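You operate a simulated robot arm through the tools that you are given. There is no shell and no other tool.

You run a simulated robot arm. Do the job below in one go: nothing can be reset, and whatever is moved stays where it is left.

JOB
Stand each marker in the hole of its colour and cap it.
Fine: tips up; the pen cup stays.

Only the result counts: the job must be done as asked and must still hold three seconds after the hand-in. Knocking over, shifting, dropping, spilling or breaking anything else fails it. A push-on lid holds only when it is set on centred and level and pressed home; a screw cap is set on level and turned clockwise until tight.

ROBOT AND FRAMES
A 7-joint arm with a two-finger parallel gripper, fixed in place. Base frame: the origin is at the foot of the arm, x ahead of it, y to its left, z up. Lengths are in mm, angles in rad, forces in N, time in s.
With the tool pointing down near the work surface it reaches from about 440 to 920 mm from the base axis. Its first joint turns from -2.496 to 2.496 rad. Payload 3 kg.
The tool frame sits at the grasp point between the pads (the TCP): z along the fingers, y along the line on which they close. The tips reach 30 mm beyond it. Largest opening 94 mm; finger width 28, thickness 10; the body of the gripper, 50 by 96 mm, starts 55 mm behind the TCP.
Orientation is told as [roll, pitch, yaw] about the base's x, y, z axes, in that order, counted from this pose: with the fingers straight down and closing along the base's y, the tool's x points along the base's -x, its y along +y and its z along -z.

CONTROLS
- The arm moves only by the tool nudge_tool. Its argument "targets" is a list of rows, each an object (a shift or turn left out is 0, a gripper value left out holds the last) with "slide": the shift along the tool's x, y, z in mm, a list of three; "rot": the turn, a rotation vector about the tool's x, y, z in rad, a list of three; "hand": the closure, from 0 (fully open) to 1 (shut). In form: [{"slide": [tx, ty, tz], "rot": [ax, ay, az], "hand": hand}, ...]. A call has 1 to 20 rows; each row is the pose to reach, as a shift and turn from the pose commanded when the call began, along the tool's axes at that moment. Rows are played at 5 a second. More than 50 mm and 0.15 rad between two rows, or a gripper value outside its range, and nothing of the call is played. A pose out of reach is approached as far as the arm can. The call stops where the force on the tool passes 80 N (or 10 N more than at its start, if that is more) or the arm is blocked; 0.2 s more then pass. The fingers move at their own pace (about 72 mm/s each) and stop on an object; they squeeze with about 41 N. The grip force told is the motor's: it shows also when the fingers shut on nothing. Time passes only in rows, and 0.2 s behind the last, so rows that repeat a pose let the fingers close. It gives the time, the measured TCP pose, the force on the tool (base axes), the opening and the grip force at its end, in the units of the frame above (readings bear some noise), with the torque about the TCP (base axes, N m) and any sound that the robot's microphone picked up.
- Cameras (640 x 400 px; columns grow to the right, rows downward): "scene" is fixed at [395.4, -495.8, 1511.5]; the picture's right is [0.93, -0.38, 0.00], its down [-0.24, -0.60, -0.76] and it looks along [0.29, 0.70, -0.65] (base axes); focal length 313 px, centre (320, 200). "wrist" rides on the gripper at [76, 14, -102] in the tool frame; the picture's right is [-0.18, 0.98, 0.00], its down [-0.75, -0.14, -0.64] and it looks along [-0.63, -0.12, 0.77] (tool axes); focal length 243 px, centre (320, 200). There is no depth. A picture from a camera that has moved, and an enlarged one, comes with that camera's place and axes in the base frame and with its lens. The place of the scene camera against the robot may be out by one fixed shift of up to 12 mm in any direction.
- snapshot(camera): a new picture of that camera. No time passes.
- close_up(camera, box): a new picture of the part [left, top, right, bottom] of that camera's present view, enlarged. No time passes.
- finish_job(): hands the job in; it is judged then, once.

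Places have to be worked out from the pictures, the camera data and where the tool is seen. Open the gripper and draw the arm clear of the work before you hand the job in, unless the task says otherwise.

The tools are called after "Call:" as name(argument=value, ...) on one line, values as JSON. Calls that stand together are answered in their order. nudge_tool: Moves the arm, as the interface text tells. Its arguments: {"type":"object","properties":{"targets":{"type":"array"}},"required":["targets"]} The other tools are called the same way: snapshot (camera) takes a picture; close_up (camera, box) takes an enlarged picture of a part of a camera's view; finish_job () hands the job in.

At the start:

```text
time: 0.0
ee_pos: [501.6, 44.4, 1117.0]
tool_rot: [-0.001, 0.001, -0.001]
force: [0.6, 0.2, -0.6]
torque: [-0.03, 0.0, 0.0]
opening: 94.0
finger_force: 0.0
```

scene: 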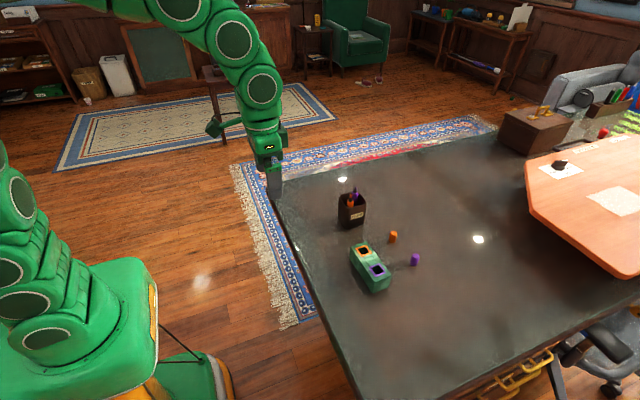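
wrist: 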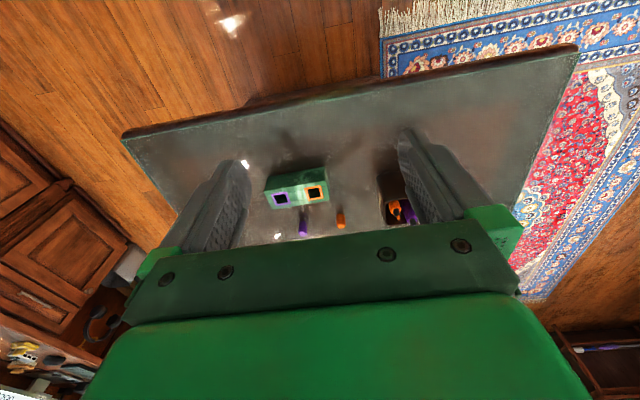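

The pictures show a pen cup with two markers (orange, purple), a green two-hole block, and two caps on the table. I take close-ups to see the details.

Call:
close_up(camera="scene", box=[320, 170, 440, 300])

Call:
close_up(camera="scene", box=[330, 180, 375, 230])

Call:
close_up(camera="scene", box=[340, 225, 430, 300])

Call:
close_up(camera="wrist", box=[250, 150, 430, 250])

```text
3.08 times, centred on (380, 235) of scene
camera zoom: at [395.4, -495.8, 1511.5], right [0.93, -0.38, 0.0], down [-0.24, -0.6, -0.76], along [0.29, 0.7, -0.65], focal length 964 px, centre (135, 92)
```

zoom: 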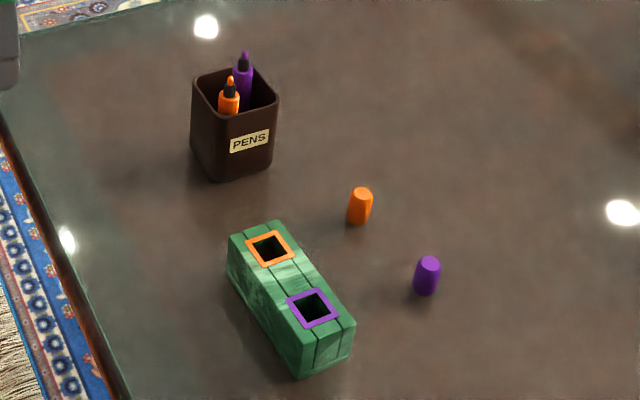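

```text
8.00 times, centred on (352, 205) of scene
camera zoom: at [395.4, -495.8, 1511.5], right [0.93, -0.38, 0.0], down [-0.24, -0.6, -0.76], along [0.29, 0.7, -0.65], focal length 2506 px, centre (60, 160)
```

zoom: 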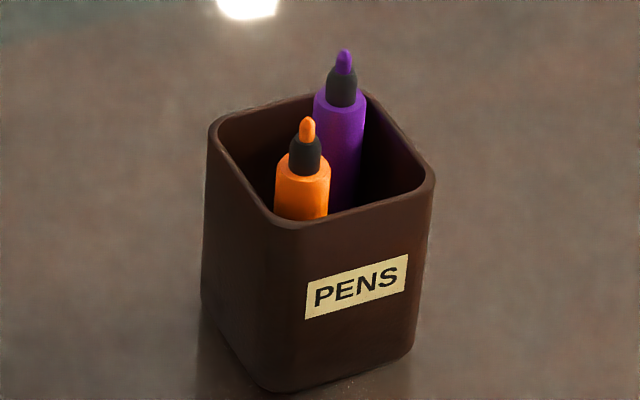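

```text
5.33 times, centred on (385, 262) of scene
camera zoom: at [395.4, -495.8, 1511.5], right [0.93, -0.38, 0.0], down [-0.24, -0.6, -0.76], along [0.29, 0.7, -0.65], focal length 1670 px, centre (-27, -133)
```

zoom: 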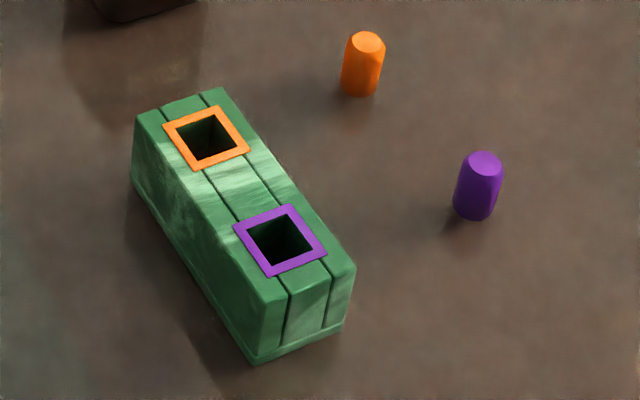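

```text
3.56 times, centred on (340, 200) of wrist
camera zoom: at [426.9, 57.9, 1220.3], right [0.18, 0.98, 0.0], down [0.75, -0.14, 0.64], along [0.63, -0.12, -0.77], focal length 863 px, centre (249, 200)
```

zoom: 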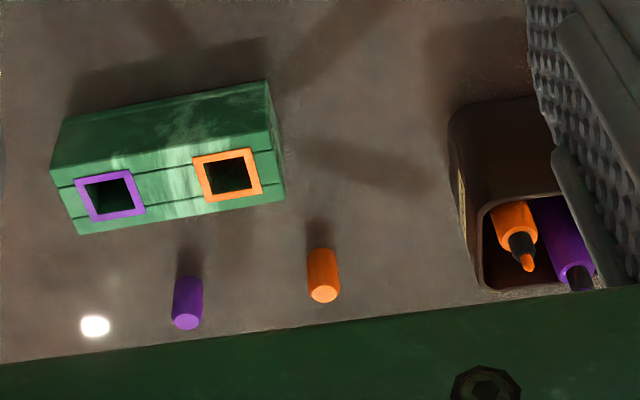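

Rough triangulation: the table is around z≈775; block holes are near (730,-12) orange and (732,-84) purple, top z≈828. Caps are near (857,27) and (869,-71), and the cup markers near (762,142) with tips at z≈900. I move to a better viewpoint facing the cup.

Call:
nudge_tool(targets=[{"slide": [-20, 16, 18]}, {"slide": [-40, 32, 36]}, {"slide": [-60, 48, 54]}, {"slide": [-80, 64, 72]}, {"slide": [-100, 80, 90]}, {"slide": [-118.4, 95.6, 107]}, {"slide": [-118.4, 95.6, 107]}, {"slide": [-118.4, 95.6, 107]}])

```text
time: 1.8
ee_pos: [619.0, 138.4, 1011.7]
tool_rot: [0.0, 0.001, -0.001]
force: [0.0, 0.1, 0.5]
torque: [-0.04, -0.01, 0.0]
opening: 94.2
finger_force: 0.2
```

The arm is at (619,138,1012). I look with the wrist camera at the cup.

Call:
snapshot(camera="wrist")

Call:
close_up(camera="wrist", box=[240, 120, 400, 220])

```text
taken
camera wrist: at [544.4, 152.8, 1114.7], right [0.18, 0.98, 0.0], down [0.75, -0.14, 0.64], along [0.63, -0.12, -0.77], focal length 243 px, centre (320, 200)
```

wrist: 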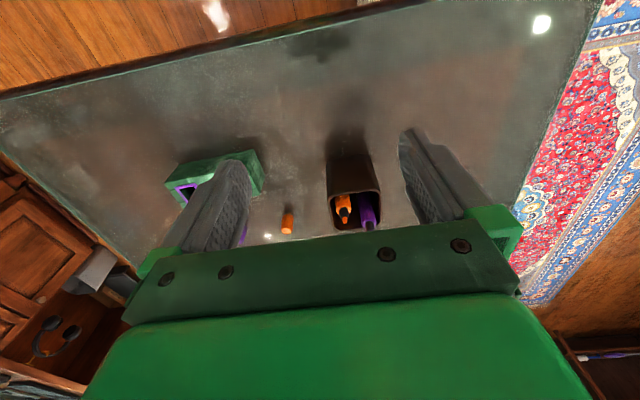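

```text
4.00 times, centred on (320, 170) of wrist
camera zoom: at [544.4, 152.8, 1114.7], right [0.18, 0.98, 0.0], down [0.75, -0.14, 0.64], along [0.63, -0.12, -0.77], focal length 970 px, centre (320, 320)
```

zoom: 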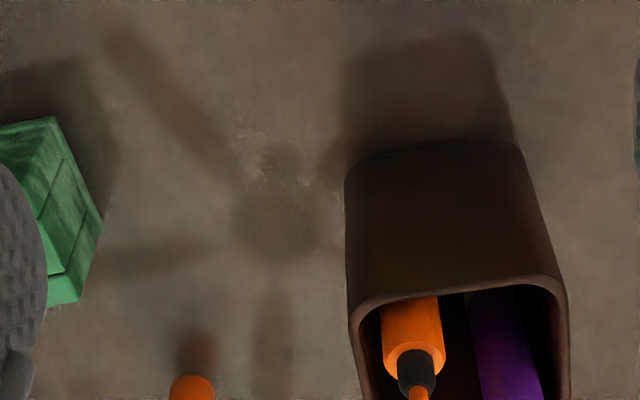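

The cup is in view but the gripper body hides its top; I move 120 mm further forward to look more steeply down into it.

Call:
nudge_tool(targets=[{"slide": [-30, 0, 0]}, {"slide": [-60, 0, 0]}, {"slide": [-90, 0, 0]}, {"slide": [-120, 0, 0]}, {"slide": [-120, 0, 0]}, {"slide": [-120, 0, 0]}])

Call:
snapshot(camera="wrist")

Call:
close_up(camera="wrist", box=[240, 90, 400, 190])

```text
time: 3.2
ee_pos: [739.9, 139.6, 1014.0]
tool_rot: [0.001, 0.001, 0.0]
force: [0.9, -0.9, 0.4]
torque: [0.0, -0.03, 0.01]
opening: 94.1
finger_force: 0.0
```

```text
taken
camera wrist: at [664.7, 152.8, 1115.9], right [0.18, 0.98, 0.0], down [0.75, -0.14, 0.64], along [0.63, -0.12, -0.77], focal length 243 px, centre (320, 200)
```

wrist: 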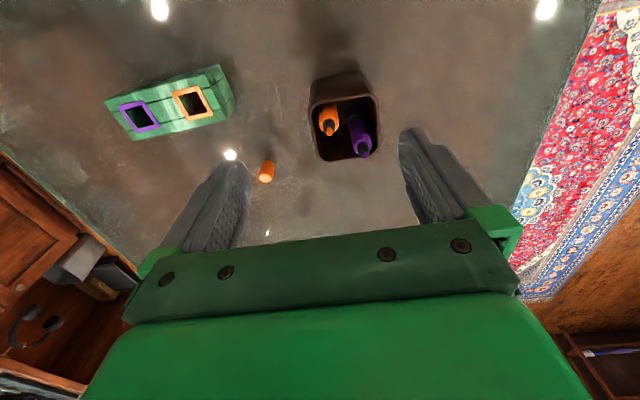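

```text
4.00 times, centred on (320, 140) of wrist
camera zoom: at [664.7, 152.8, 1115.9], right [0.18, 0.98, 0.0], down [0.75, -0.14, 0.64], along [0.63, -0.12, -0.77], focal length 970 px, centre (320, 440)
```

zoom: 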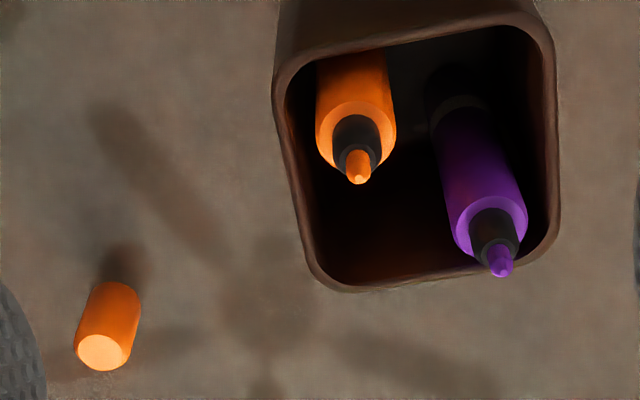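

The markers stand nearly upright in the cup (barrel about 20 mm). I move forward another 70 mm for a near-vertical view to judge rim height versus barrel tops.

Call:
nudge_tool(targets=[{"slide": [-25, 0, 0]}, {"slide": [-50, 0, 0]}, {"slide": [-70, 0, 0]}, {"slide": [-70, 0, 0]}, {"slide": [-70, 0, 0]}, {"slide": [-70, 0, 0]}])

Call:
snapshot(camera="wrist")

Call:
close_up(camera="wrist", box=[240, 10, 400, 110])

Call:
close_up(camera="wrist", box=[80, 30, 280, 155])

```text
time: 4.6
ee_pos: [810.9, 140.3, 1009.9]
tool_rot: [0.0, -0.001, 0.0]
force: [0.5, 0.2, 0.6]
torque: [-0.02, 0.0, 0.0]
opening: 94.1
finger_force: 0.2
```

```text
taken
camera wrist: at [734.5, 152.9, 1113.3], right [0.18, 0.98, 0.0], down [0.75, -0.14, 0.64], along [0.63, -0.12, -0.77], focal length 243 px, centre (320, 200)
```

wrist: 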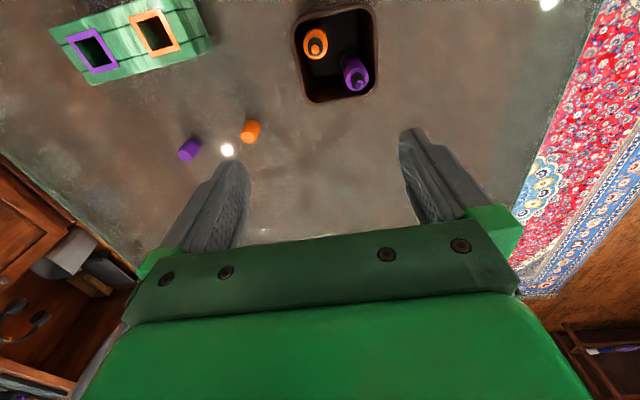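

```text
4.00 times, centred on (320, 60) of wrist
camera zoom: at [734.5, 152.9, 1113.3], right [0.18, 0.98, 0.0], down [0.75, -0.14, 0.64], along [0.63, -0.12, -0.77], focal length 970 px, centre (320, 760)
```

zoom: 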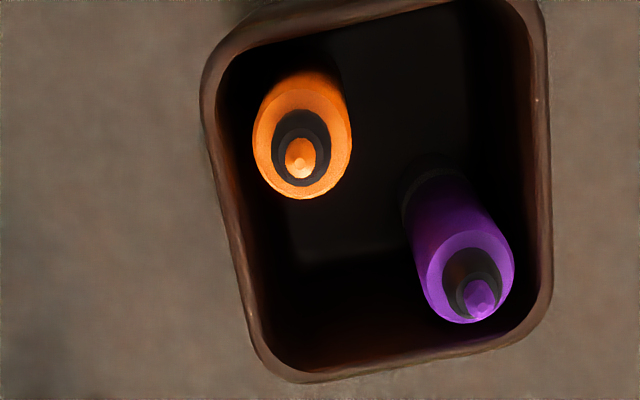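

```text
3.20 times, centred on (180, 92) of wrist
camera zoom: at [734.5, 152.9, 1113.3], right [0.18, 0.98, 0.0], down [0.75, -0.14, 0.64], along [0.63, -0.12, -0.77], focal length 776 px, centre (768, 544)
```

zoom: 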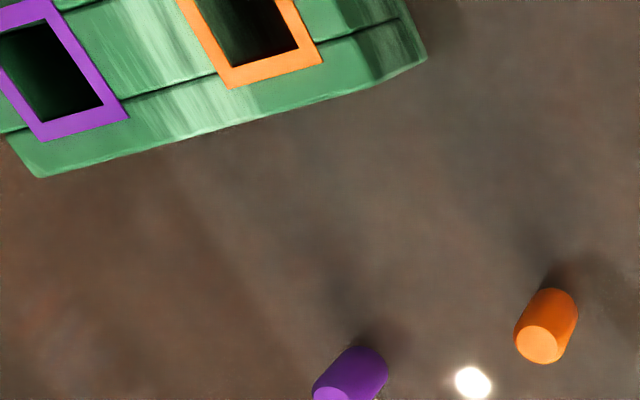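

Stereo from the two views puts the orange marker axis at about (764.5,144.6) with barrel top z≈871 and tip z≈899, the purple tip at (793,176,902), and the cup rim at z≈853. Now I move over to view the block and caps from two places.

Call:
nudge_tool(targets=[{"slide": [0, -35, 0]}, {"slide": [0, -70, 0]}, {"slide": [0, -105, 0]}, {"slide": [0, -140, 0]}, {"slide": [0, -165, 0]}, {"slide": [0, -188, 0]}, {"slide": [0, -188, 0]}, {"slide": [0, -188, 0]}, {"slide": [0, -188, 0]}])

Call:
snapshot(camera="wrist")

Call:
close_up(camera="wrist", box=[220, 0, 440, 137.5])

Call:
close_up(camera="wrist", box=[240, 80, 400, 180])

```text
time: 6.6
ee_pos: [808.2, -48.6, 1008.7]
tool_rot: [0.001, 0.0, 0.0]
force: [0.1, 0.5, 0.2]
torque: [0.0, -0.03, 0.0]
opening: 93.9
finger_force: 0.0
```

```text
taken
camera wrist: at [733.1, -35.0, 1111.6], right [0.18, 0.98, 0.0], down [0.75, -0.14, 0.64], along [0.63, -0.12, -0.77], focal length 243 px, centre (320, 200)
```

wrist: 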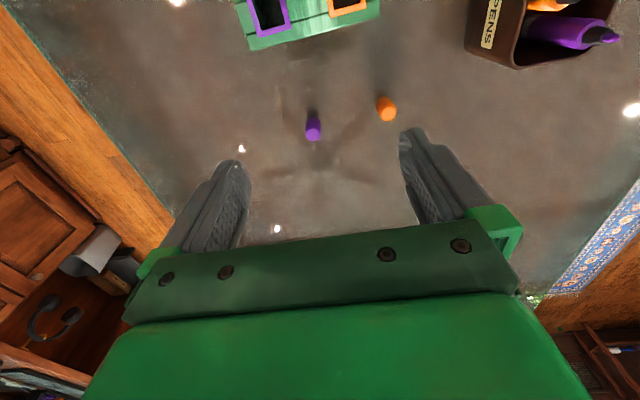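

```text
2.91 times, centred on (330, 69) of wrist
camera zoom: at [733.1, -35.0, 1111.6], right [0.18, 0.98, 0.0], down [0.75, -0.14, 0.64], along [0.63, -0.12, -0.77], focal length 706 px, centre (291, 582)
```

zoom: 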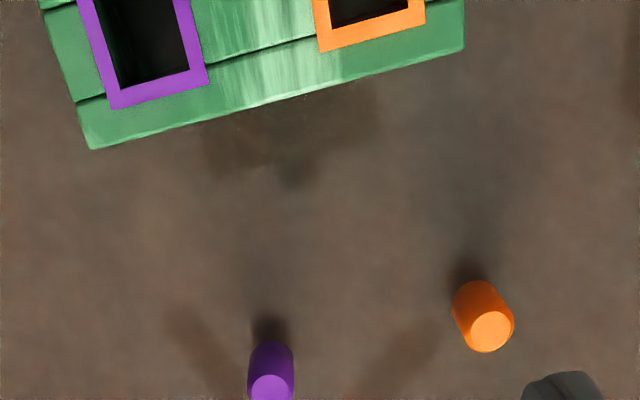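

```text
4.00 times, centred on (320, 130) of wrist
camera zoom: at [733.1, -35.0, 1111.6], right [0.18, 0.98, 0.0], down [0.75, -0.14, 0.64], along [0.63, -0.12, -0.77], focal length 970 px, centre (320, 480)
```

zoom: 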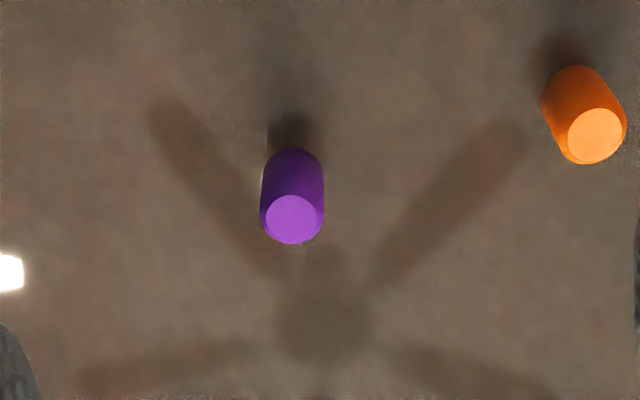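

I also take a view from 140 mm further back to triangulate the block holes and caps.

Call:
nudge_tool(targets=[{"slide": [35, 0, 0]}, {"slide": [70, 0, 0]}, {"slide": [105, 0, 0]}, {"slide": [140, 0, 0]}, {"slide": [140, 0, 0]}, {"slide": [140, 0, 0]}, {"slide": [140, 0, 0]}])

Call:
snapshot(camera="wrist")

Call:
close_up(camera="wrist", box=[240, 90, 400, 190])

Call:
close_up(camera="wrist", box=[260, 150, 420, 250])

```text
time: 8.2
ee_pos: [669.4, -45.5, 1009.9]
tool_rot: [0.0, -0.001, -0.001]
force: [-0.7, -0.3, 0.6]
torque: [0.04, 0.01, -0.04]
opening: 93.8
finger_force: 0.1
```

```text
taken
camera wrist: at [593.0, -32.6, 1112.1], right [0.18, 0.98, 0.0], down [0.75, -0.14, 0.64], along [0.63, -0.12, -0.77], focal length 243 px, centre (320, 200)
```

wrist: 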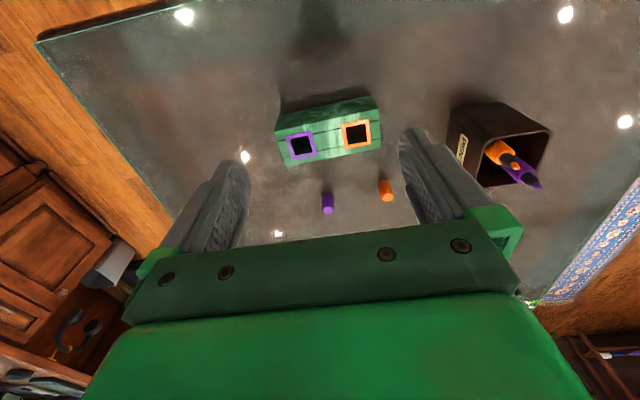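

```text
4.00 times, centred on (320, 140) of wrist
camera zoom: at [593.0, -32.6, 1112.1], right [0.18, 0.98, 0.0], down [0.75, -0.14, 0.64], along [0.63, -0.12, -0.77], focal length 970 px, centre (320, 440)
```

zoom: 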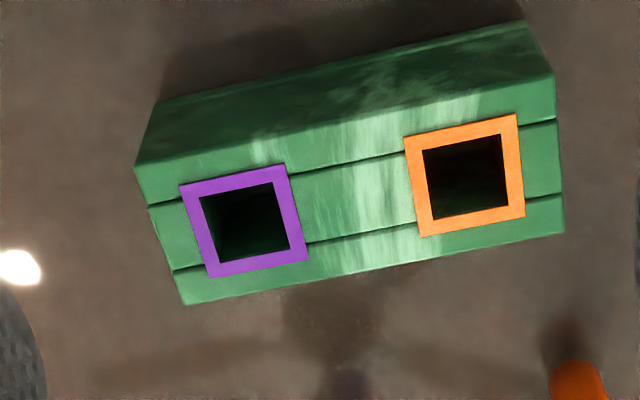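

```text
4.00 times, centred on (340, 200) of wrist
camera zoom: at [593.0, -32.6, 1112.1], right [0.18, 0.98, 0.0], down [0.75, -0.14, 0.64], along [0.63, -0.12, -0.77], focal length 970 px, centre (240, 200)
```

zoom: 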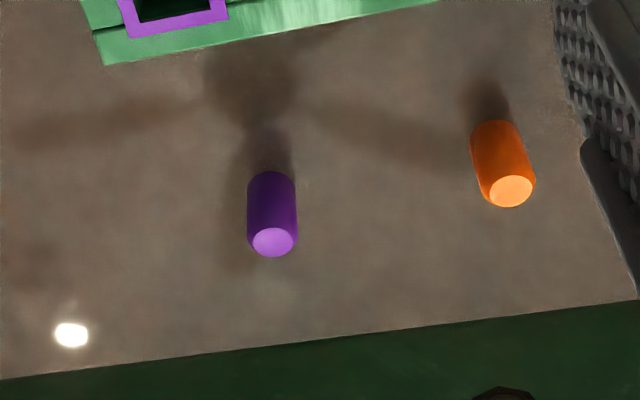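

Combined estimate: table z≈770, block top z≈825, caps 36 mm tall at (872.7,-70) and (862.6,30.5), hole centres about (733.5,-12) and (736,-84.5) with ~24 mm openings. I go above the orange marker (slightly biased to −x to clear the purple one) and stop above the tips to check.

Call:
nudge_tool(targets=[{"slide": [-15, 32, 0]}, {"slide": [-30, 64, 0]}, {"slide": [-45, 96, 0]}, {"slide": [-60, 128, 0]}, {"slide": [-75, 160, 0]}, {"slide": [-90.6, 192.6, 0]}, {"slide": [-90.6, 192.6, 25]}, {"slide": [-90.6, 192.6, 50]}, {"slide": [-90.6, 192.6, 50]}, {"slide": [-90.6, 192.6, 50]}, {"slide": [-90.6, 192.6, 50]}])

Call:
snapshot(camera="wrist")

Call:
close_up(camera="wrist", box=[230, 90, 422, 210])

Call:
close_up(camera="scene", box=[320, 130, 400, 230])

```text
time: 10.6
ee_pos: [760.5, 143.7, 960.1]
tool_rot: [-0.001, 0.001, 0.0]
force: [-0.9, -0.2, -0.3]
torque: [0.02, -0.01, 0.01]
opening: 93.8
finger_force: 0.0
```

```text
taken
camera wrist: at [684.3, 158.2, 1062.5], right [0.18, 0.98, 0.0], down [0.75, -0.14, 0.64], along [0.63, -0.12, -0.77], focal length 243 px, centre (320, 200)
```

wrist: 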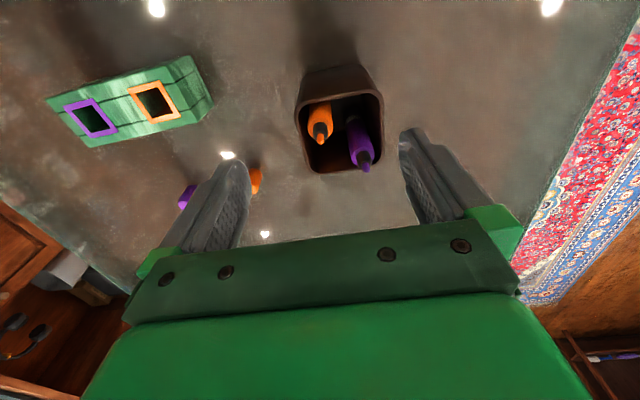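

```text
3.33 times, centred on (326, 150) of wrist
camera zoom: at [684.3, 158.2, 1062.5], right [0.18, 0.98, 0.0], down [0.75, -0.14, 0.64], along [0.63, -0.12, -0.77], focal length 809 px, centre (300, 367)
```

zoom: 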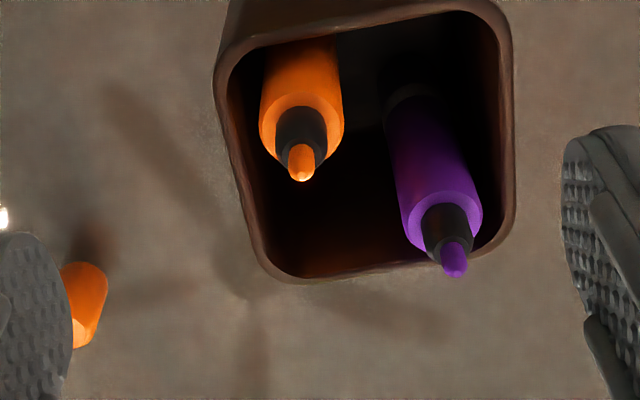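

```text
4.00 times, centred on (360, 180) of scene
camera zoom: at [395.4, -495.8, 1511.5], right [0.93, -0.38, 0.0], down [-0.24, -0.6, -0.76], along [0.29, 0.7, -0.65], focal length 1253 px, centre (160, 280)
```

zoom: 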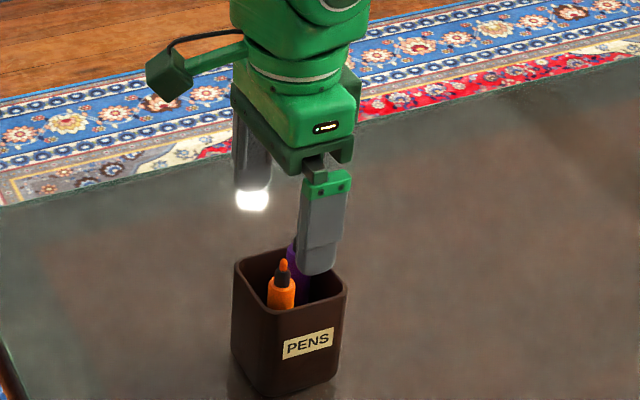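

The tip checks out at (764.5,144.4,899). The rim height is uncertain (853–862), so I zoom in on the scene camera to measure how far the orange barrel stands above the rim.

Call:
close_up(camera="scene", box=[336, 190, 368, 210])

Call:
close_up(camera="wrist", box=[290, 60, 386, 180])

Call:
close_up(camera="scene", box=[330, 185, 375, 235])

```text
16.00 times, centred on (352, 200) of scene
camera zoom: at [395.4, -495.8, 1511.5], right [0.93, -0.38, 0.0], down [-0.24, -0.6, -0.76], along [0.29, 0.7, -0.65], focal length 5011 px, centre (-192, 200)
```

zoom: 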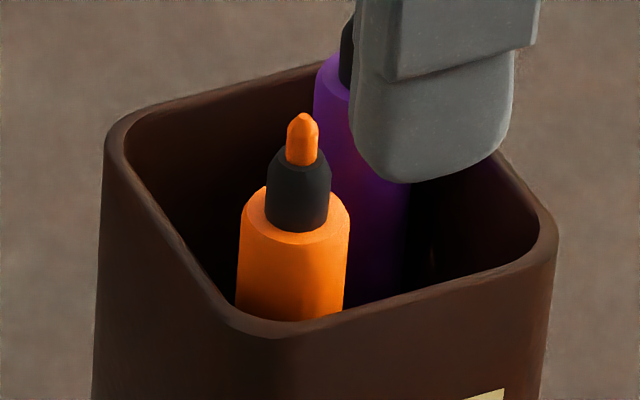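

```text
3.33 times, centred on (338, 120) of wrist
camera zoom: at [684.3, 158.2, 1062.5], right [0.18, 0.98, 0.0], down [0.75, -0.14, 0.64], along [0.63, -0.12, -0.77], focal length 809 px, centre (260, 467)
```

zoom: 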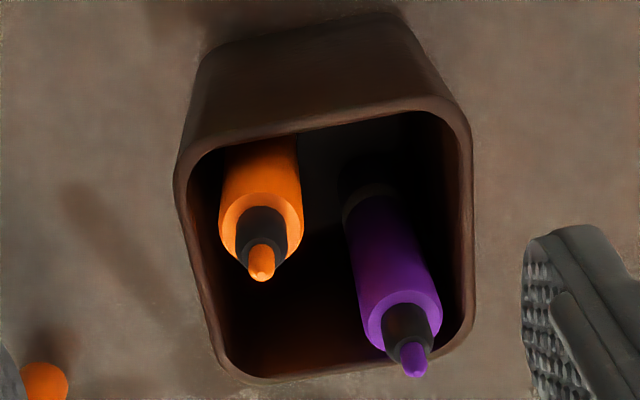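

```text
8.00 times, centred on (352, 210) of scene
camera zoom: at [395.4, -495.8, 1511.5], right [0.93, -0.38, 0.0], down [-0.24, -0.6, -0.76], along [0.29, 0.7, -0.65], focal length 2506 px, centre (60, 120)
```

zoom: 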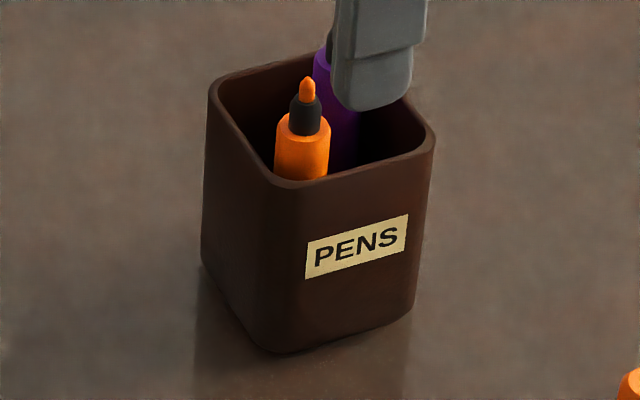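

The orange shoulder is only ~9 mm above the rim (rim ≈ 860–864), so I'll grip the dark neck just above the shoulder (shoulder ≈873), keeping the fingers above the rim. I lower to TCP z≈907, fingers still open, and check.

Call:
nudge_tool(targets=[{"slide": [-1.5, -0.2, 15]}, {"slide": [-3, -0.2, 30]}, {"slide": [-3, -0.2, 42]}, {"slide": [-3, -0.2, 54]}, {"slide": [-3, -0.2, 54]}, {"slide": [-3, -0.2, 54]}, {"slide": [-3, -0.2, 54]}])

Call:
close_up(camera="scene", box=[336, 185, 368, 205])

Call:
close_up(camera="wrist", box=[220, 100, 412, 220])

```text
time: 12.2
ee_pos: [763.4, 142.4, 906.3]
tool_rot: [-0.001, 0.001, 0.0]
force: [-0.6, 0.3, -0.3]
torque: [-0.01, 0.01, 0.02]
opening: 94.0
finger_force: 0.0
```

```text
16.00 times, centred on (352, 195) of scene
camera zoom: at [395.4, -495.8, 1511.5], right [0.93, -0.38, 0.0], down [-0.24, -0.6, -0.76], along [0.29, 0.7, -0.65], focal length 5011 px, centre (-192, 280)
```

zoom: 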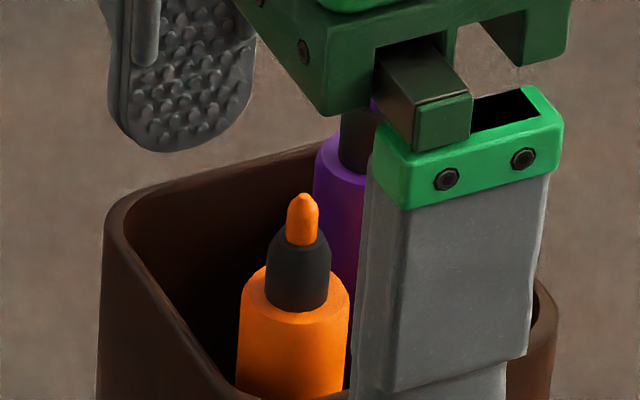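

```text
3.33 times, centred on (316, 160) of wrist
camera zoom: at [687.5, 156.7, 1009.1], right [0.18, 0.98, 0.0], down [0.75, -0.14, 0.64], along [0.63, -0.12, -0.77], focal length 809 px, centre (333, 333)
```

zoom: 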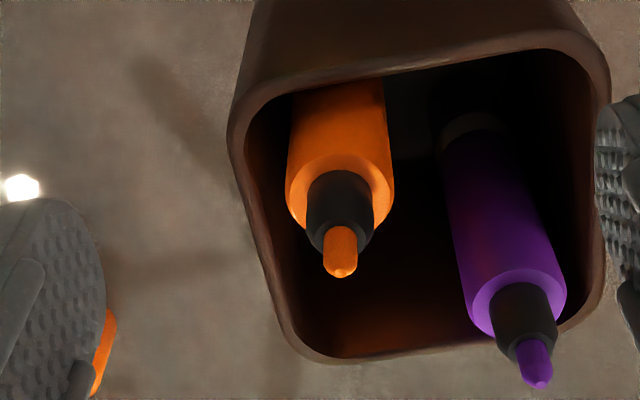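

The neck lies between the open fingers (offset under 1 mm). I close the gripper gently in place with a 0.5 mm y correction.

Call:
nudge_tool(targets=[{"slide": [0, 0.5, 0], "hand": 0.5}, {"slide": [0, 0.5, 0], "hand": 0.7}, {"slide": [0, 0.5, 0], "hand": 0.8}, {"slide": [0, 0.5, 0], "hand": 1.0}, {"slide": [0, 0.5, 0], "hand": 1.0}, {"slide": [0, 0.5, 0], "hand": 1.0}])

Call:
close_up(camera="scene", box=[336, 185, 368, 205])

Call:
close_up(camera="wrist", box=[220, 100, 412, 220])

```text
time: 13.6
ee_pos: [764.3, 143.5, 907.0]
tool_rot: [0.001, 0.0, 0.0]
force: [0.1, 0.1, 0.6]
torque: [0.02, 0.04, 0.01]
opening: 10.3
finger_force: 41.9
```

```text
16.00 times, centred on (352, 195) of scene
camera zoom: at [395.4, -495.8, 1511.5], right [0.93, -0.38, 0.0], down [-0.24, -0.6, -0.76], along [0.29, 0.7, -0.65], focal length 5011 px, centre (-192, 280)
```

zoom: 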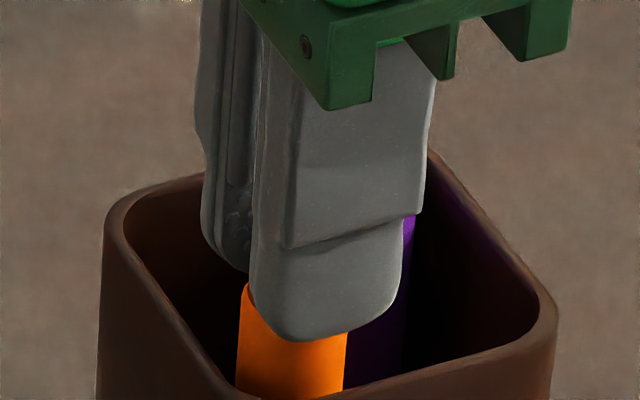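

```text
3.33 times, centred on (316, 160) of wrist
camera zoom: at [688.3, 157.6, 1009.4], right [0.18, 0.98, 0.0], down [0.75, -0.14, 0.64], along [0.63, -0.12, -0.77], focal length 809 px, centre (333, 333)
```

zoom: 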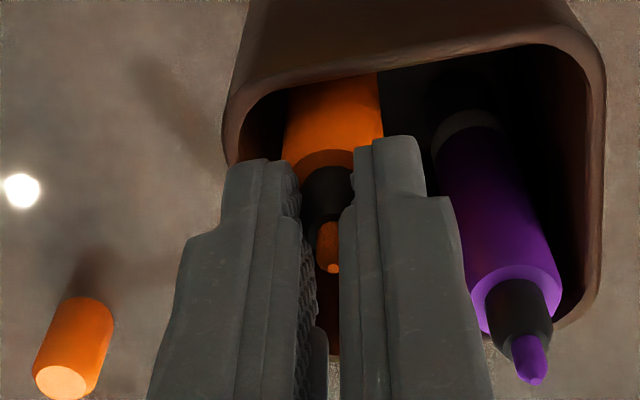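

Grip on the neck is confirmed (opening 10.3 mm, 42 N). I lift straight up slowly in small steps to a clear height.

Call:
nudge_tool(targets=[{"slide": [0, 0, -3]}, {"slide": [0, 0, -8]}, {"slide": [0, 0, -15]}, {"slide": [0, 0, -25]}, {"slide": [0, 0, -35]}])

Call:
close_up(camera="scene", box=[328, 175, 376, 225])

Call:
close_up(camera="wrist", box=[220, 60, 412, 180])

```text
time: 14.8
ee_pos: [764.3, 144.3, 941.9]
tool_rot: [0.001, 0.003, -0.003]
force: [0.0, 0.2, -0.4]
torque: [0.03, -0.01, 0.02]
opening: 10.3
finger_force: 40.9
```

```text
8.00 times, centred on (352, 200) of scene
camera zoom: at [395.4, -495.8, 1511.5], right [0.93, -0.38, 0.0], down [-0.24, -0.6, -0.76], along [0.29, 0.7, -0.65], focal length 2506 px, centre (64, 200)
```

zoom: 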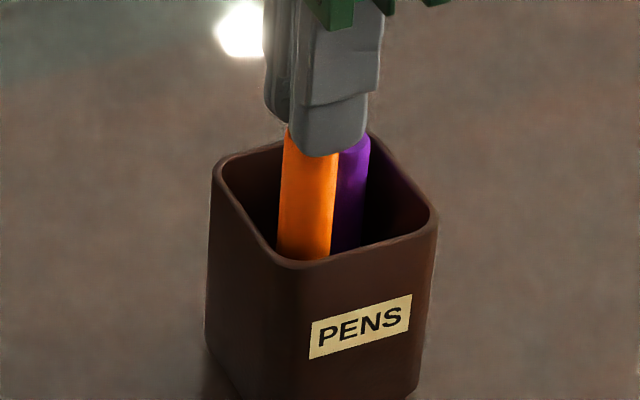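

```text
3.33 times, centred on (316, 120) of wrist
camera zoom: at [688.7, 159.1, 1044.5], right [0.18, 0.98, 0.0], down [0.75, -0.14, 0.64], along [0.63, -0.12, -0.77], focal length 809 px, centre (333, 467)
```

zoom: 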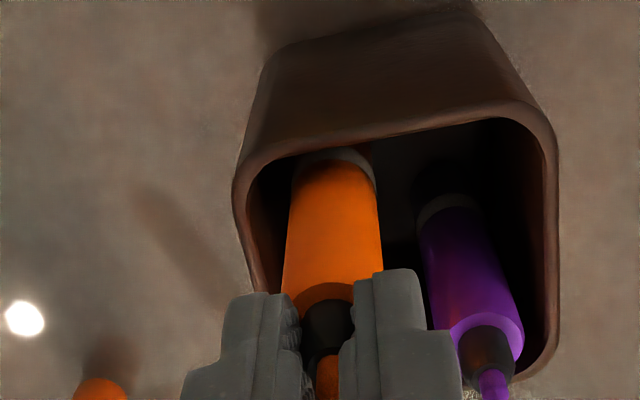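

The marker comes up cleanly and the cup stays put. I raise it well clear of the rim, then carry it over the orange hole at a safe height.

Call:
nudge_tool(targets=[{"slide": [0, 0, -20]}, {"slide": [0, 0, -40]}, {"slide": [0, 0, -60]}, {"slide": [0, 0, -80]}, {"slide": [0, 0, -88]}, {"slide": [2, -8, -88]}, {"slide": [6, -30, -88]}, {"slide": [11, -55, -88]}, {"slide": [16, -80, -88]}, {"slide": [21, -105, -88]}, {"slide": [26, -130, -88]}, {"slide": [30, -150, -88]}, {"slide": [31, -156.9, -88]}, {"slide": [31, -156.9, -88]}, {"slide": [31, -156.9, -88]}, {"slide": [31, -156.9, -88]}])

Call:
snapshot(camera="wrist")

Call:
close_up(camera="wrist", box=[220, 50, 412, 170])

Call:
close_up(camera="scene", box=[320, 150, 416, 290])

```text
time: 18.2
ee_pos: [731.6, -12.4, 1027.9]
tool_rot: [0.002, 0.0, -0.002]
force: [-0.3, 0.3, -0.5]
torque: [0.02, 0.01, -0.03]
opening: 10.4
finger_force: 41.1
```

```text
taken
camera wrist: at [657.4, 1.7, 1130.9], right [0.18, 0.98, 0.0], down [0.75, -0.14, 0.64], along [0.63, -0.12, -0.77], focal length 243 px, centre (320, 200)
```

wrist: 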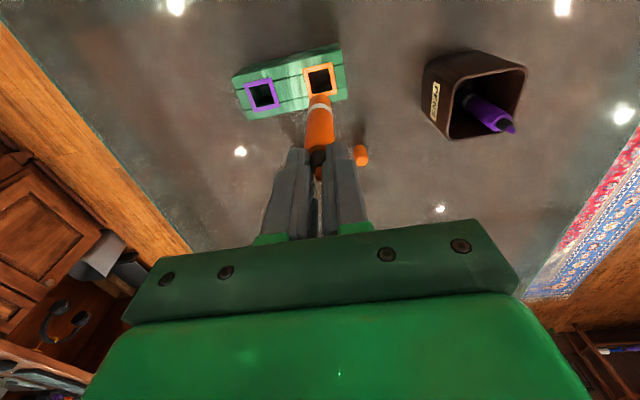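

```text
3.33 times, centred on (316, 110) of wrist
camera zoom: at [657.4, 1.7, 1130.9], right [0.18, 0.98, 0.0], down [0.75, -0.14, 0.64], along [0.63, -0.12, -0.77], focal length 809 px, centre (333, 500)
```

zoom: 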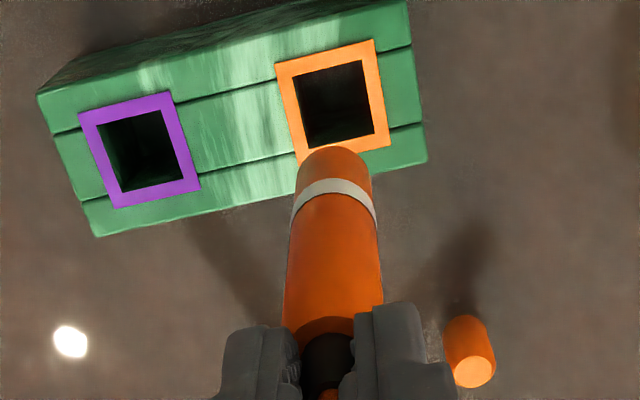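

```text
2.86 times, centred on (368, 220) of scene
camera zoom: at [395.4, -495.8, 1511.5], right [0.93, -0.38, 0.0], down [-0.24, -0.6, -0.76], along [0.29, 0.7, -0.65], focal length 895 px, centre (183, 143)
```

zoom: 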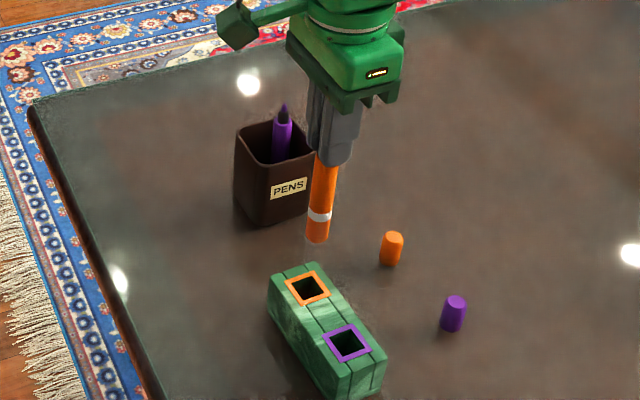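

The marker hangs vertically; the hole centre measures about (732.3,-11.7) and the marker axis about (733.2,-11.5). I shift −0.8 mm in x and lower until the marker bottom is ~8 mm above the block, then check again.

Call:
nudge_tool(targets=[{"slide": [0.8, 0, 15]}, {"slide": [0.8, 0, 30]}, {"slide": [0.8, 0, 45]}, {"slide": [0.8, 0, 56]}, {"slide": [0.8, 0, 60]}, {"slide": [0.8, 0, 60]}, {"slide": [0.8, 0, 60]}])

Call:
close_up(camera="wrist", box=[240, 30, 400, 130])

Call:
close_up(camera="scene", box=[345, 210, 393, 260])

```text
time: 19.8
ee_pos: [731.5, -13.3, 968.8]
tool_rot: [0.0, -0.001, -0.002]
force: [-0.3, -0.3, -0.4]
torque: [0.02, 0.02, 0.0]
opening: 10.5
finger_force: 42.3
```

```text
4.00 times, centred on (320, 80) of wrist
camera zoom: at [656.8, 2.2, 1072.4], right [0.18, 0.98, 0.0], down [0.75, -0.14, 0.64], along [0.63, -0.12, -0.77], focal length 970 px, centre (320, 680)
```

zoom: 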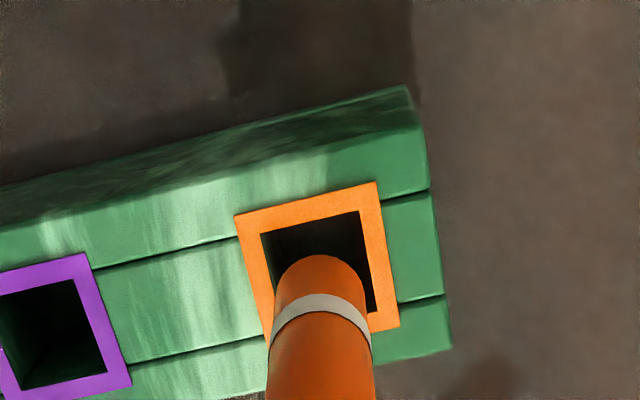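

```text
8.00 times, centred on (369, 235) of scene
camera zoom: at [395.4, -495.8, 1511.5], right [0.93, -0.38, 0.0], down [-0.24, -0.6, -0.76], along [0.29, 0.7, -0.65], focal length 2506 px, centre (-72, -80)
```

zoom: 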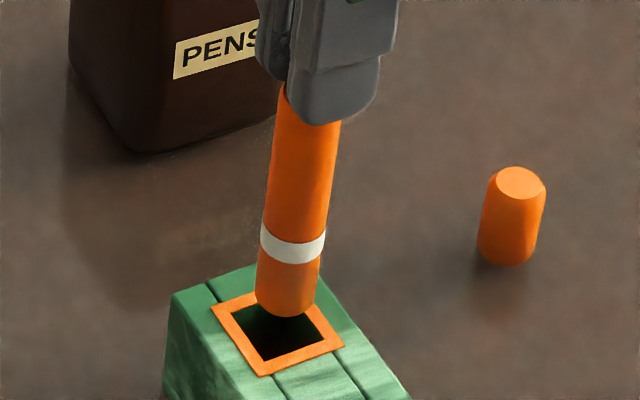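

The wrist view shows y aligned; the scene view indicates the marker is ~1.5 mm too far in +x. I correct by −1.4 mm and lower slowly to the hole mouth.

Call:
nudge_tool(targets=[{"slide": [1.4, -0.2, 0]}, {"slide": [1.4, -0.2, 4]}, {"slide": [1.4, -0.2, 8]}, {"slide": [1.4, -0.2, 11]}, {"slide": [1.4, -0.2, 11]}, {"slide": [1.4, -0.2, 11]}])

Call:
close_up(camera="wrist", box=[240, 30, 400, 130])

Call:
close_up(camera="scene", box=[350, 230, 382, 250])

```text
time: 21.2
ee_pos: [731.2, -11.2, 958.2]
tool_rot: [0.001, 0.0, -0.001]
force: [0.1, -0.4, -0.1]
torque: [0.01, -0.02, 0.02]
opening: 10.6
finger_force: 40.9
```

```text
4.00 times, centred on (320, 80) of wrist
camera zoom: at [656.2, 1.7, 1061.3], right [0.18, 0.98, 0.0], down [0.75, -0.14, 0.64], along [0.63, -0.12, -0.77], focal length 970 px, centre (320, 680)
```

zoom: 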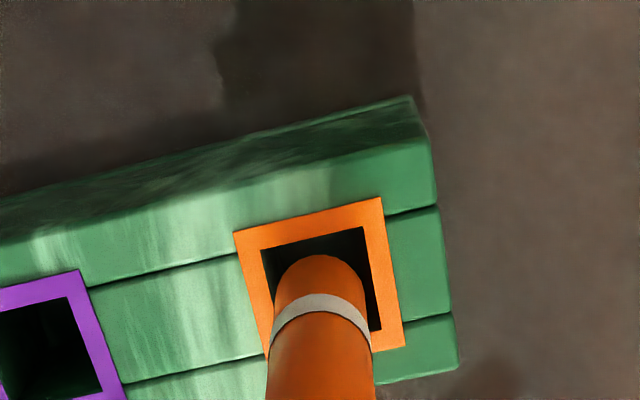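

```text
16.00 times, centred on (366, 240) of scene
camera zoom: at [395.4, -495.8, 1511.5], right [0.93, -0.38, 0.0], down [-0.24, -0.6, -0.76], along [0.29, 0.7, -0.65], focal length 5011 px, centre (-416, -440)
```

zoom: 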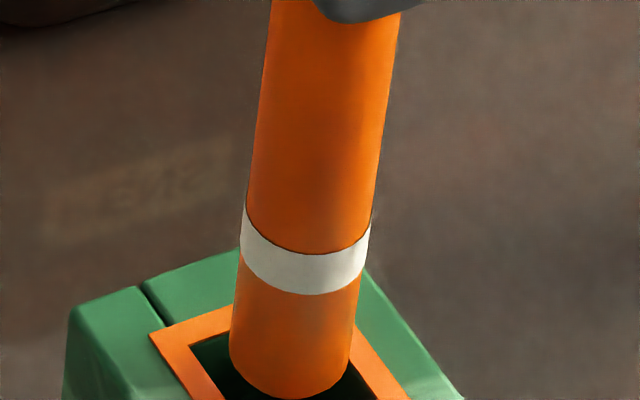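

Force is nil, so it is still free; I look at the whole hole mouth in the scene view.

Call:
close_up(camera="scene", box=[350, 238, 382, 258])

```text
16.00 times, centred on (366, 248) of scene
camera zoom: at [395.4, -495.8, 1511.5], right [0.93, -0.38, 0.0], down [-0.24, -0.6, -0.76], along [0.29, 0.7, -0.65], focal length 5011 px, centre (-416, -568)
```

zoom: 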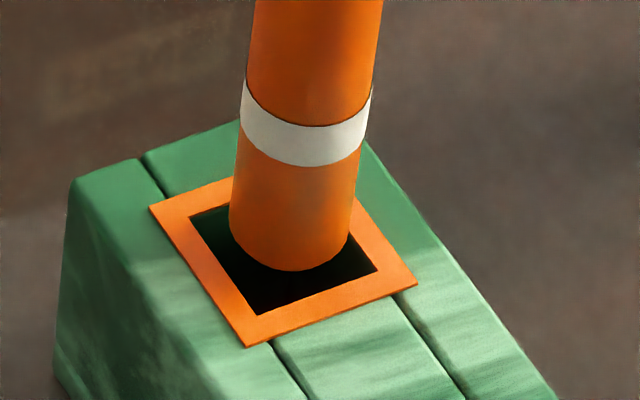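

Hole opening measures ~24 mm; the marker is about +0.9 mm off in x and −0.5 mm in y. I correct and lower further in small steps, watching the force.

Call:
nudge_tool(targets=[{"slide": [0.9, 0.5, 0]}, {"slide": [0.9, 0.5, 2]}, {"slide": [0.9, 0.5, 5]}, {"slide": [0.9, 0.5, 8]}, {"slide": [0.9, 0.5, 11]}, {"slide": [0.9, 0.5, 14]}, {"slide": [0.9, 0.5, 14]}])

Call:
close_up(camera="wrist", box=[240, 30, 400, 130])

Call:
close_up(camera="scene", box=[350, 235, 382, 255])

```text
time: 22.8
ee_pos: [730.6, -12.2, 946.2]
tool_rot: [0.0, 0.002, 0.0]
force: [-0.2, 0.1, -0.6]
torque: [0.04, 0.04, -0.01]
opening: 10.3
finger_force: 40.4
```

```text
4.00 times, centred on (320, 80) of wrist
camera zoom: at [655.6, 1.4, 1047.4], right [0.18, 0.98, 0.0], down [0.75, -0.14, 0.64], along [0.63, -0.12, -0.77], focal length 970 px, centre (320, 680)
```

zoom: 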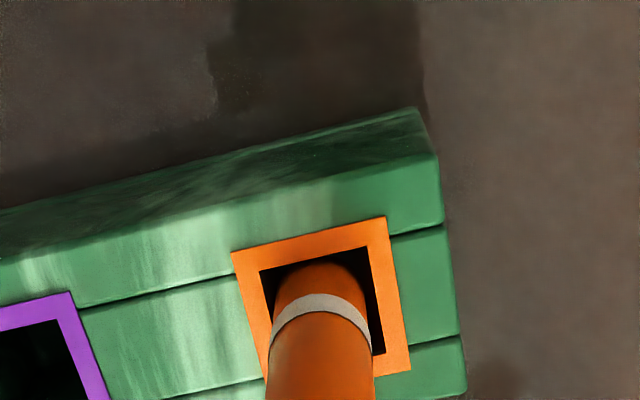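

```text
16.00 times, centred on (366, 245) of scene
camera zoom: at [395.4, -495.8, 1511.5], right [0.93, -0.38, 0.0], down [-0.24, -0.6, -0.76], along [0.29, 0.7, -0.65], focal length 5011 px, centre (-416, -520)
```

zoom: 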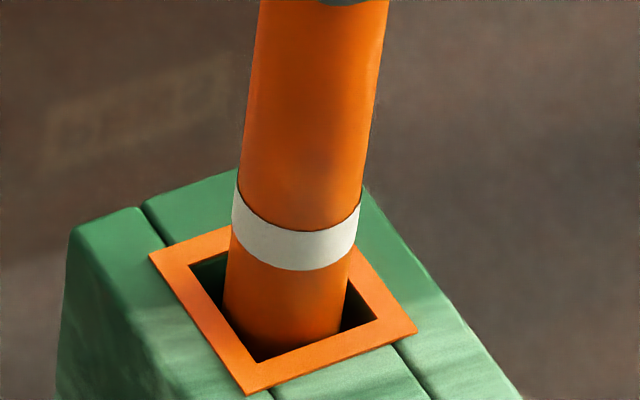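

The marker is inside the hole without contact force. I continue lowering in steps until it touches the hole floor.

Call:
nudge_tool(targets=[{"slide": [0, 0, 4]}, {"slide": [0, 0, 8]}, {"slide": [0, 0, 12]}, {"slide": [0, 0, 16]}, {"slide": [0, 0, 18]}, {"slide": [0, 0, 20]}, {"slide": [0, 0, 20]}])

Call:
close_up(camera="wrist", box=[240, 30, 400, 130])

Call:
close_up(camera="scene", box=[346, 222, 386, 247])

```text
time: 24.4
ee_pos: [731.3, -12.7, 924.4]
tool_rot: [0.0, -0.001, 0.0]
force: [0.3, 0.5, 0.7]
torque: [-0.01, -0.01, 0.03]
opening: 10.2
finger_force: 41.0
```

```text
4.00 times, centred on (320, 80) of wrist
camera zoom: at [655.4, 0.9, 1027.0], right [0.18, 0.98, 0.0], down [0.75, -0.14, 0.64], along [0.63, -0.12, -0.77], focal length 970 px, centre (320, 680)
```

zoom: 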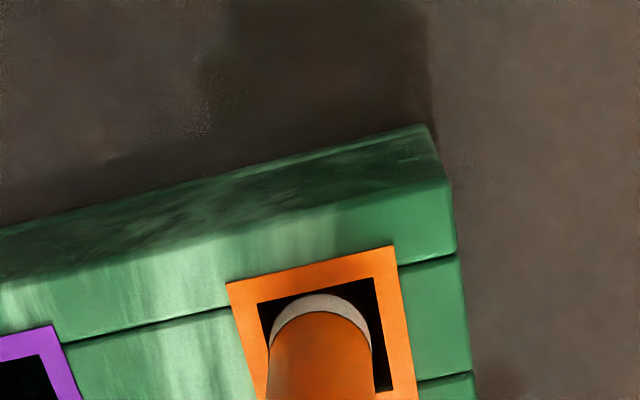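

```text
16.00 times, centred on (366, 234) of scene
camera zoom: at [395.4, -495.8, 1511.5], right [0.93, -0.38, 0.0], down [-0.24, -0.6, -0.76], along [0.29, 0.7, -0.65], focal length 5011 px, centre (-416, -352)
```

zoom: 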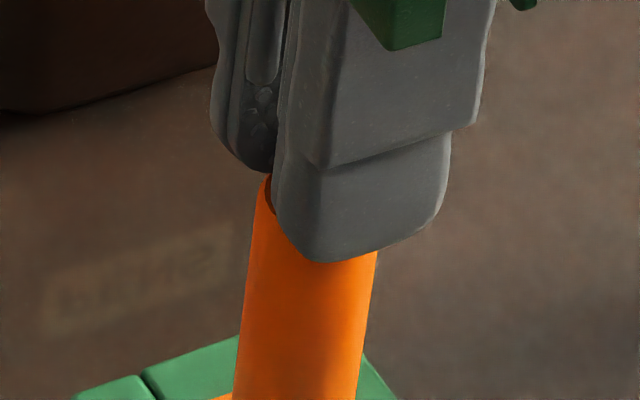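

Still no contact. I lower another 8 mm in fine steps.

Call:
nudge_tool(targets=[{"slide": [0, 0, 2]}, {"slide": [0, 0, 4]}, {"slide": [0, 0, 6]}, {"slide": [0, 0, 8]}, {"slide": [0, 0, 8]}])

```text
time: 25.6
ee_pos: [730.3, -12.6, 916.4]
tool_rot: [0.001, 0.001, 0.0]
force: [-0.1, -0.5, -0.3]
torque: [-0.03, 0.01, -0.03]
opening: 10.2
finger_force: 41.4
```

No force yet at TCP z≈917. I go down 5 mm more.

Call:
nudge_tool(targets=[{"slide": [0, 0, 1.5]}, {"slide": [0, 0, 3]}, {"slide": [0, 0, 4]}, {"slide": [0, 0, 5]}, {"slide": [0, 0, 5]}])

```text
time: 26.8
ee_pos: [731.4, -12.8, 911.8]
tool_rot: [0.0, 0.0, 0.0]
force: [1.0, 0.2, 0.0]
torque: [0.01, 0.04, 0.0]
opening: 10.3
finger_force: 41.2
```

Still free at z≈912. Another 4 mm in 1 mm steps.

Call:
nudge_tool(targets=[{"slide": [0, 0, 1]}, {"slide": [0, 0, 2]}, {"slide": [0, 0, 3]}, {"slide": [0, 0, 4]}, {"slide": [0, 0, 4]}])

```text
time: 28.0
ee_pos: [731.0, -12.7, 910.1]
tool_rot: [0.0, -0.003, 0.001]
force: [-5.7, -0.3, 28.5]
torque: [0.05, 0.77, 0.0]
opening: 10.0
finger_force: 40.5
```

Contact with the hole floor (28 N up). I back off ~1.8 mm to unload before releasing.

Call:
nudge_tool(targets=[{"slide": [0, 0, -0.8]}, {"slide": [0, 0, -1.6]}, {"slide": [0, 0, -1.6]}])

Call:
close_up(camera="scene", box=[346, 222, 394, 262])

Call:
close_up(camera="wrist", box=[240, 40, 400, 140])

```text
time: 28.8
ee_pos: [730.5, -12.3, 909.6]
tool_rot: [-0.002, 0.0, -0.001]
force: [5.0, 0.9, 9.5]
torque: [0.0, -0.64, 0.0]
opening: 10.1
finger_force: 40.9
```

```text
10.00 times, centred on (370, 242) of scene
camera zoom: at [395.4, -495.8, 1511.5], right [0.93, -0.38, 0.0], down [-0.24, -0.6, -0.76], along [0.29, 0.7, -0.65], focal length 3132 px, centre (-180, -220)
```

zoom: 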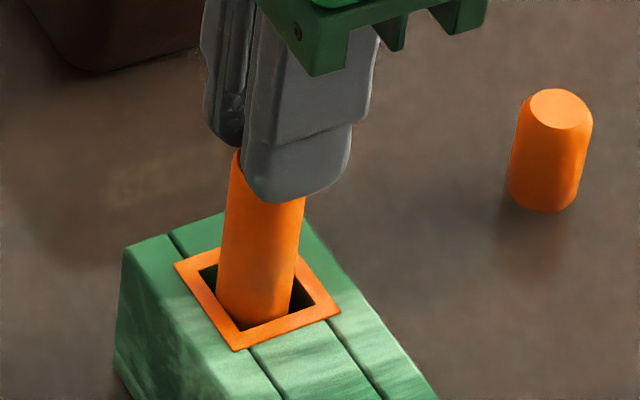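

```text
4.00 times, centred on (320, 90) of wrist
camera zoom: at [654.3, 1.0, 1012.1], right [0.18, 0.98, 0.0], down [0.75, -0.14, 0.64], along [0.63, -0.12, -0.77], focal length 970 px, centre (320, 640)
```

zoom: 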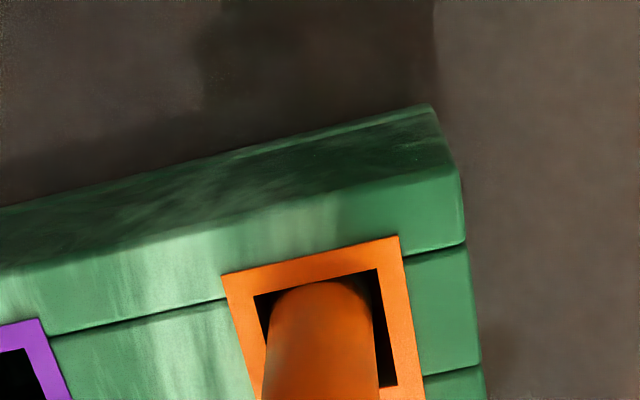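

Some residual load (9.5 N up, 5 N sideways) remains; I raise a further 0.8 mm and check.

Call:
nudge_tool(targets=[{"slide": [0, 0, -0.4]}, {"slide": [0, 0, -0.8]}, {"slide": [0, 0, -0.8]}])

```text
time: 29.6
ee_pos: [729.9, -12.5, 908.9]
tool_rot: [-0.001, 0.002, 0.001]
force: [0.0, -0.2, 0.5]
torque: [0.0, 0.01, -0.05]
opening: 10.2
finger_force: 41.5
```

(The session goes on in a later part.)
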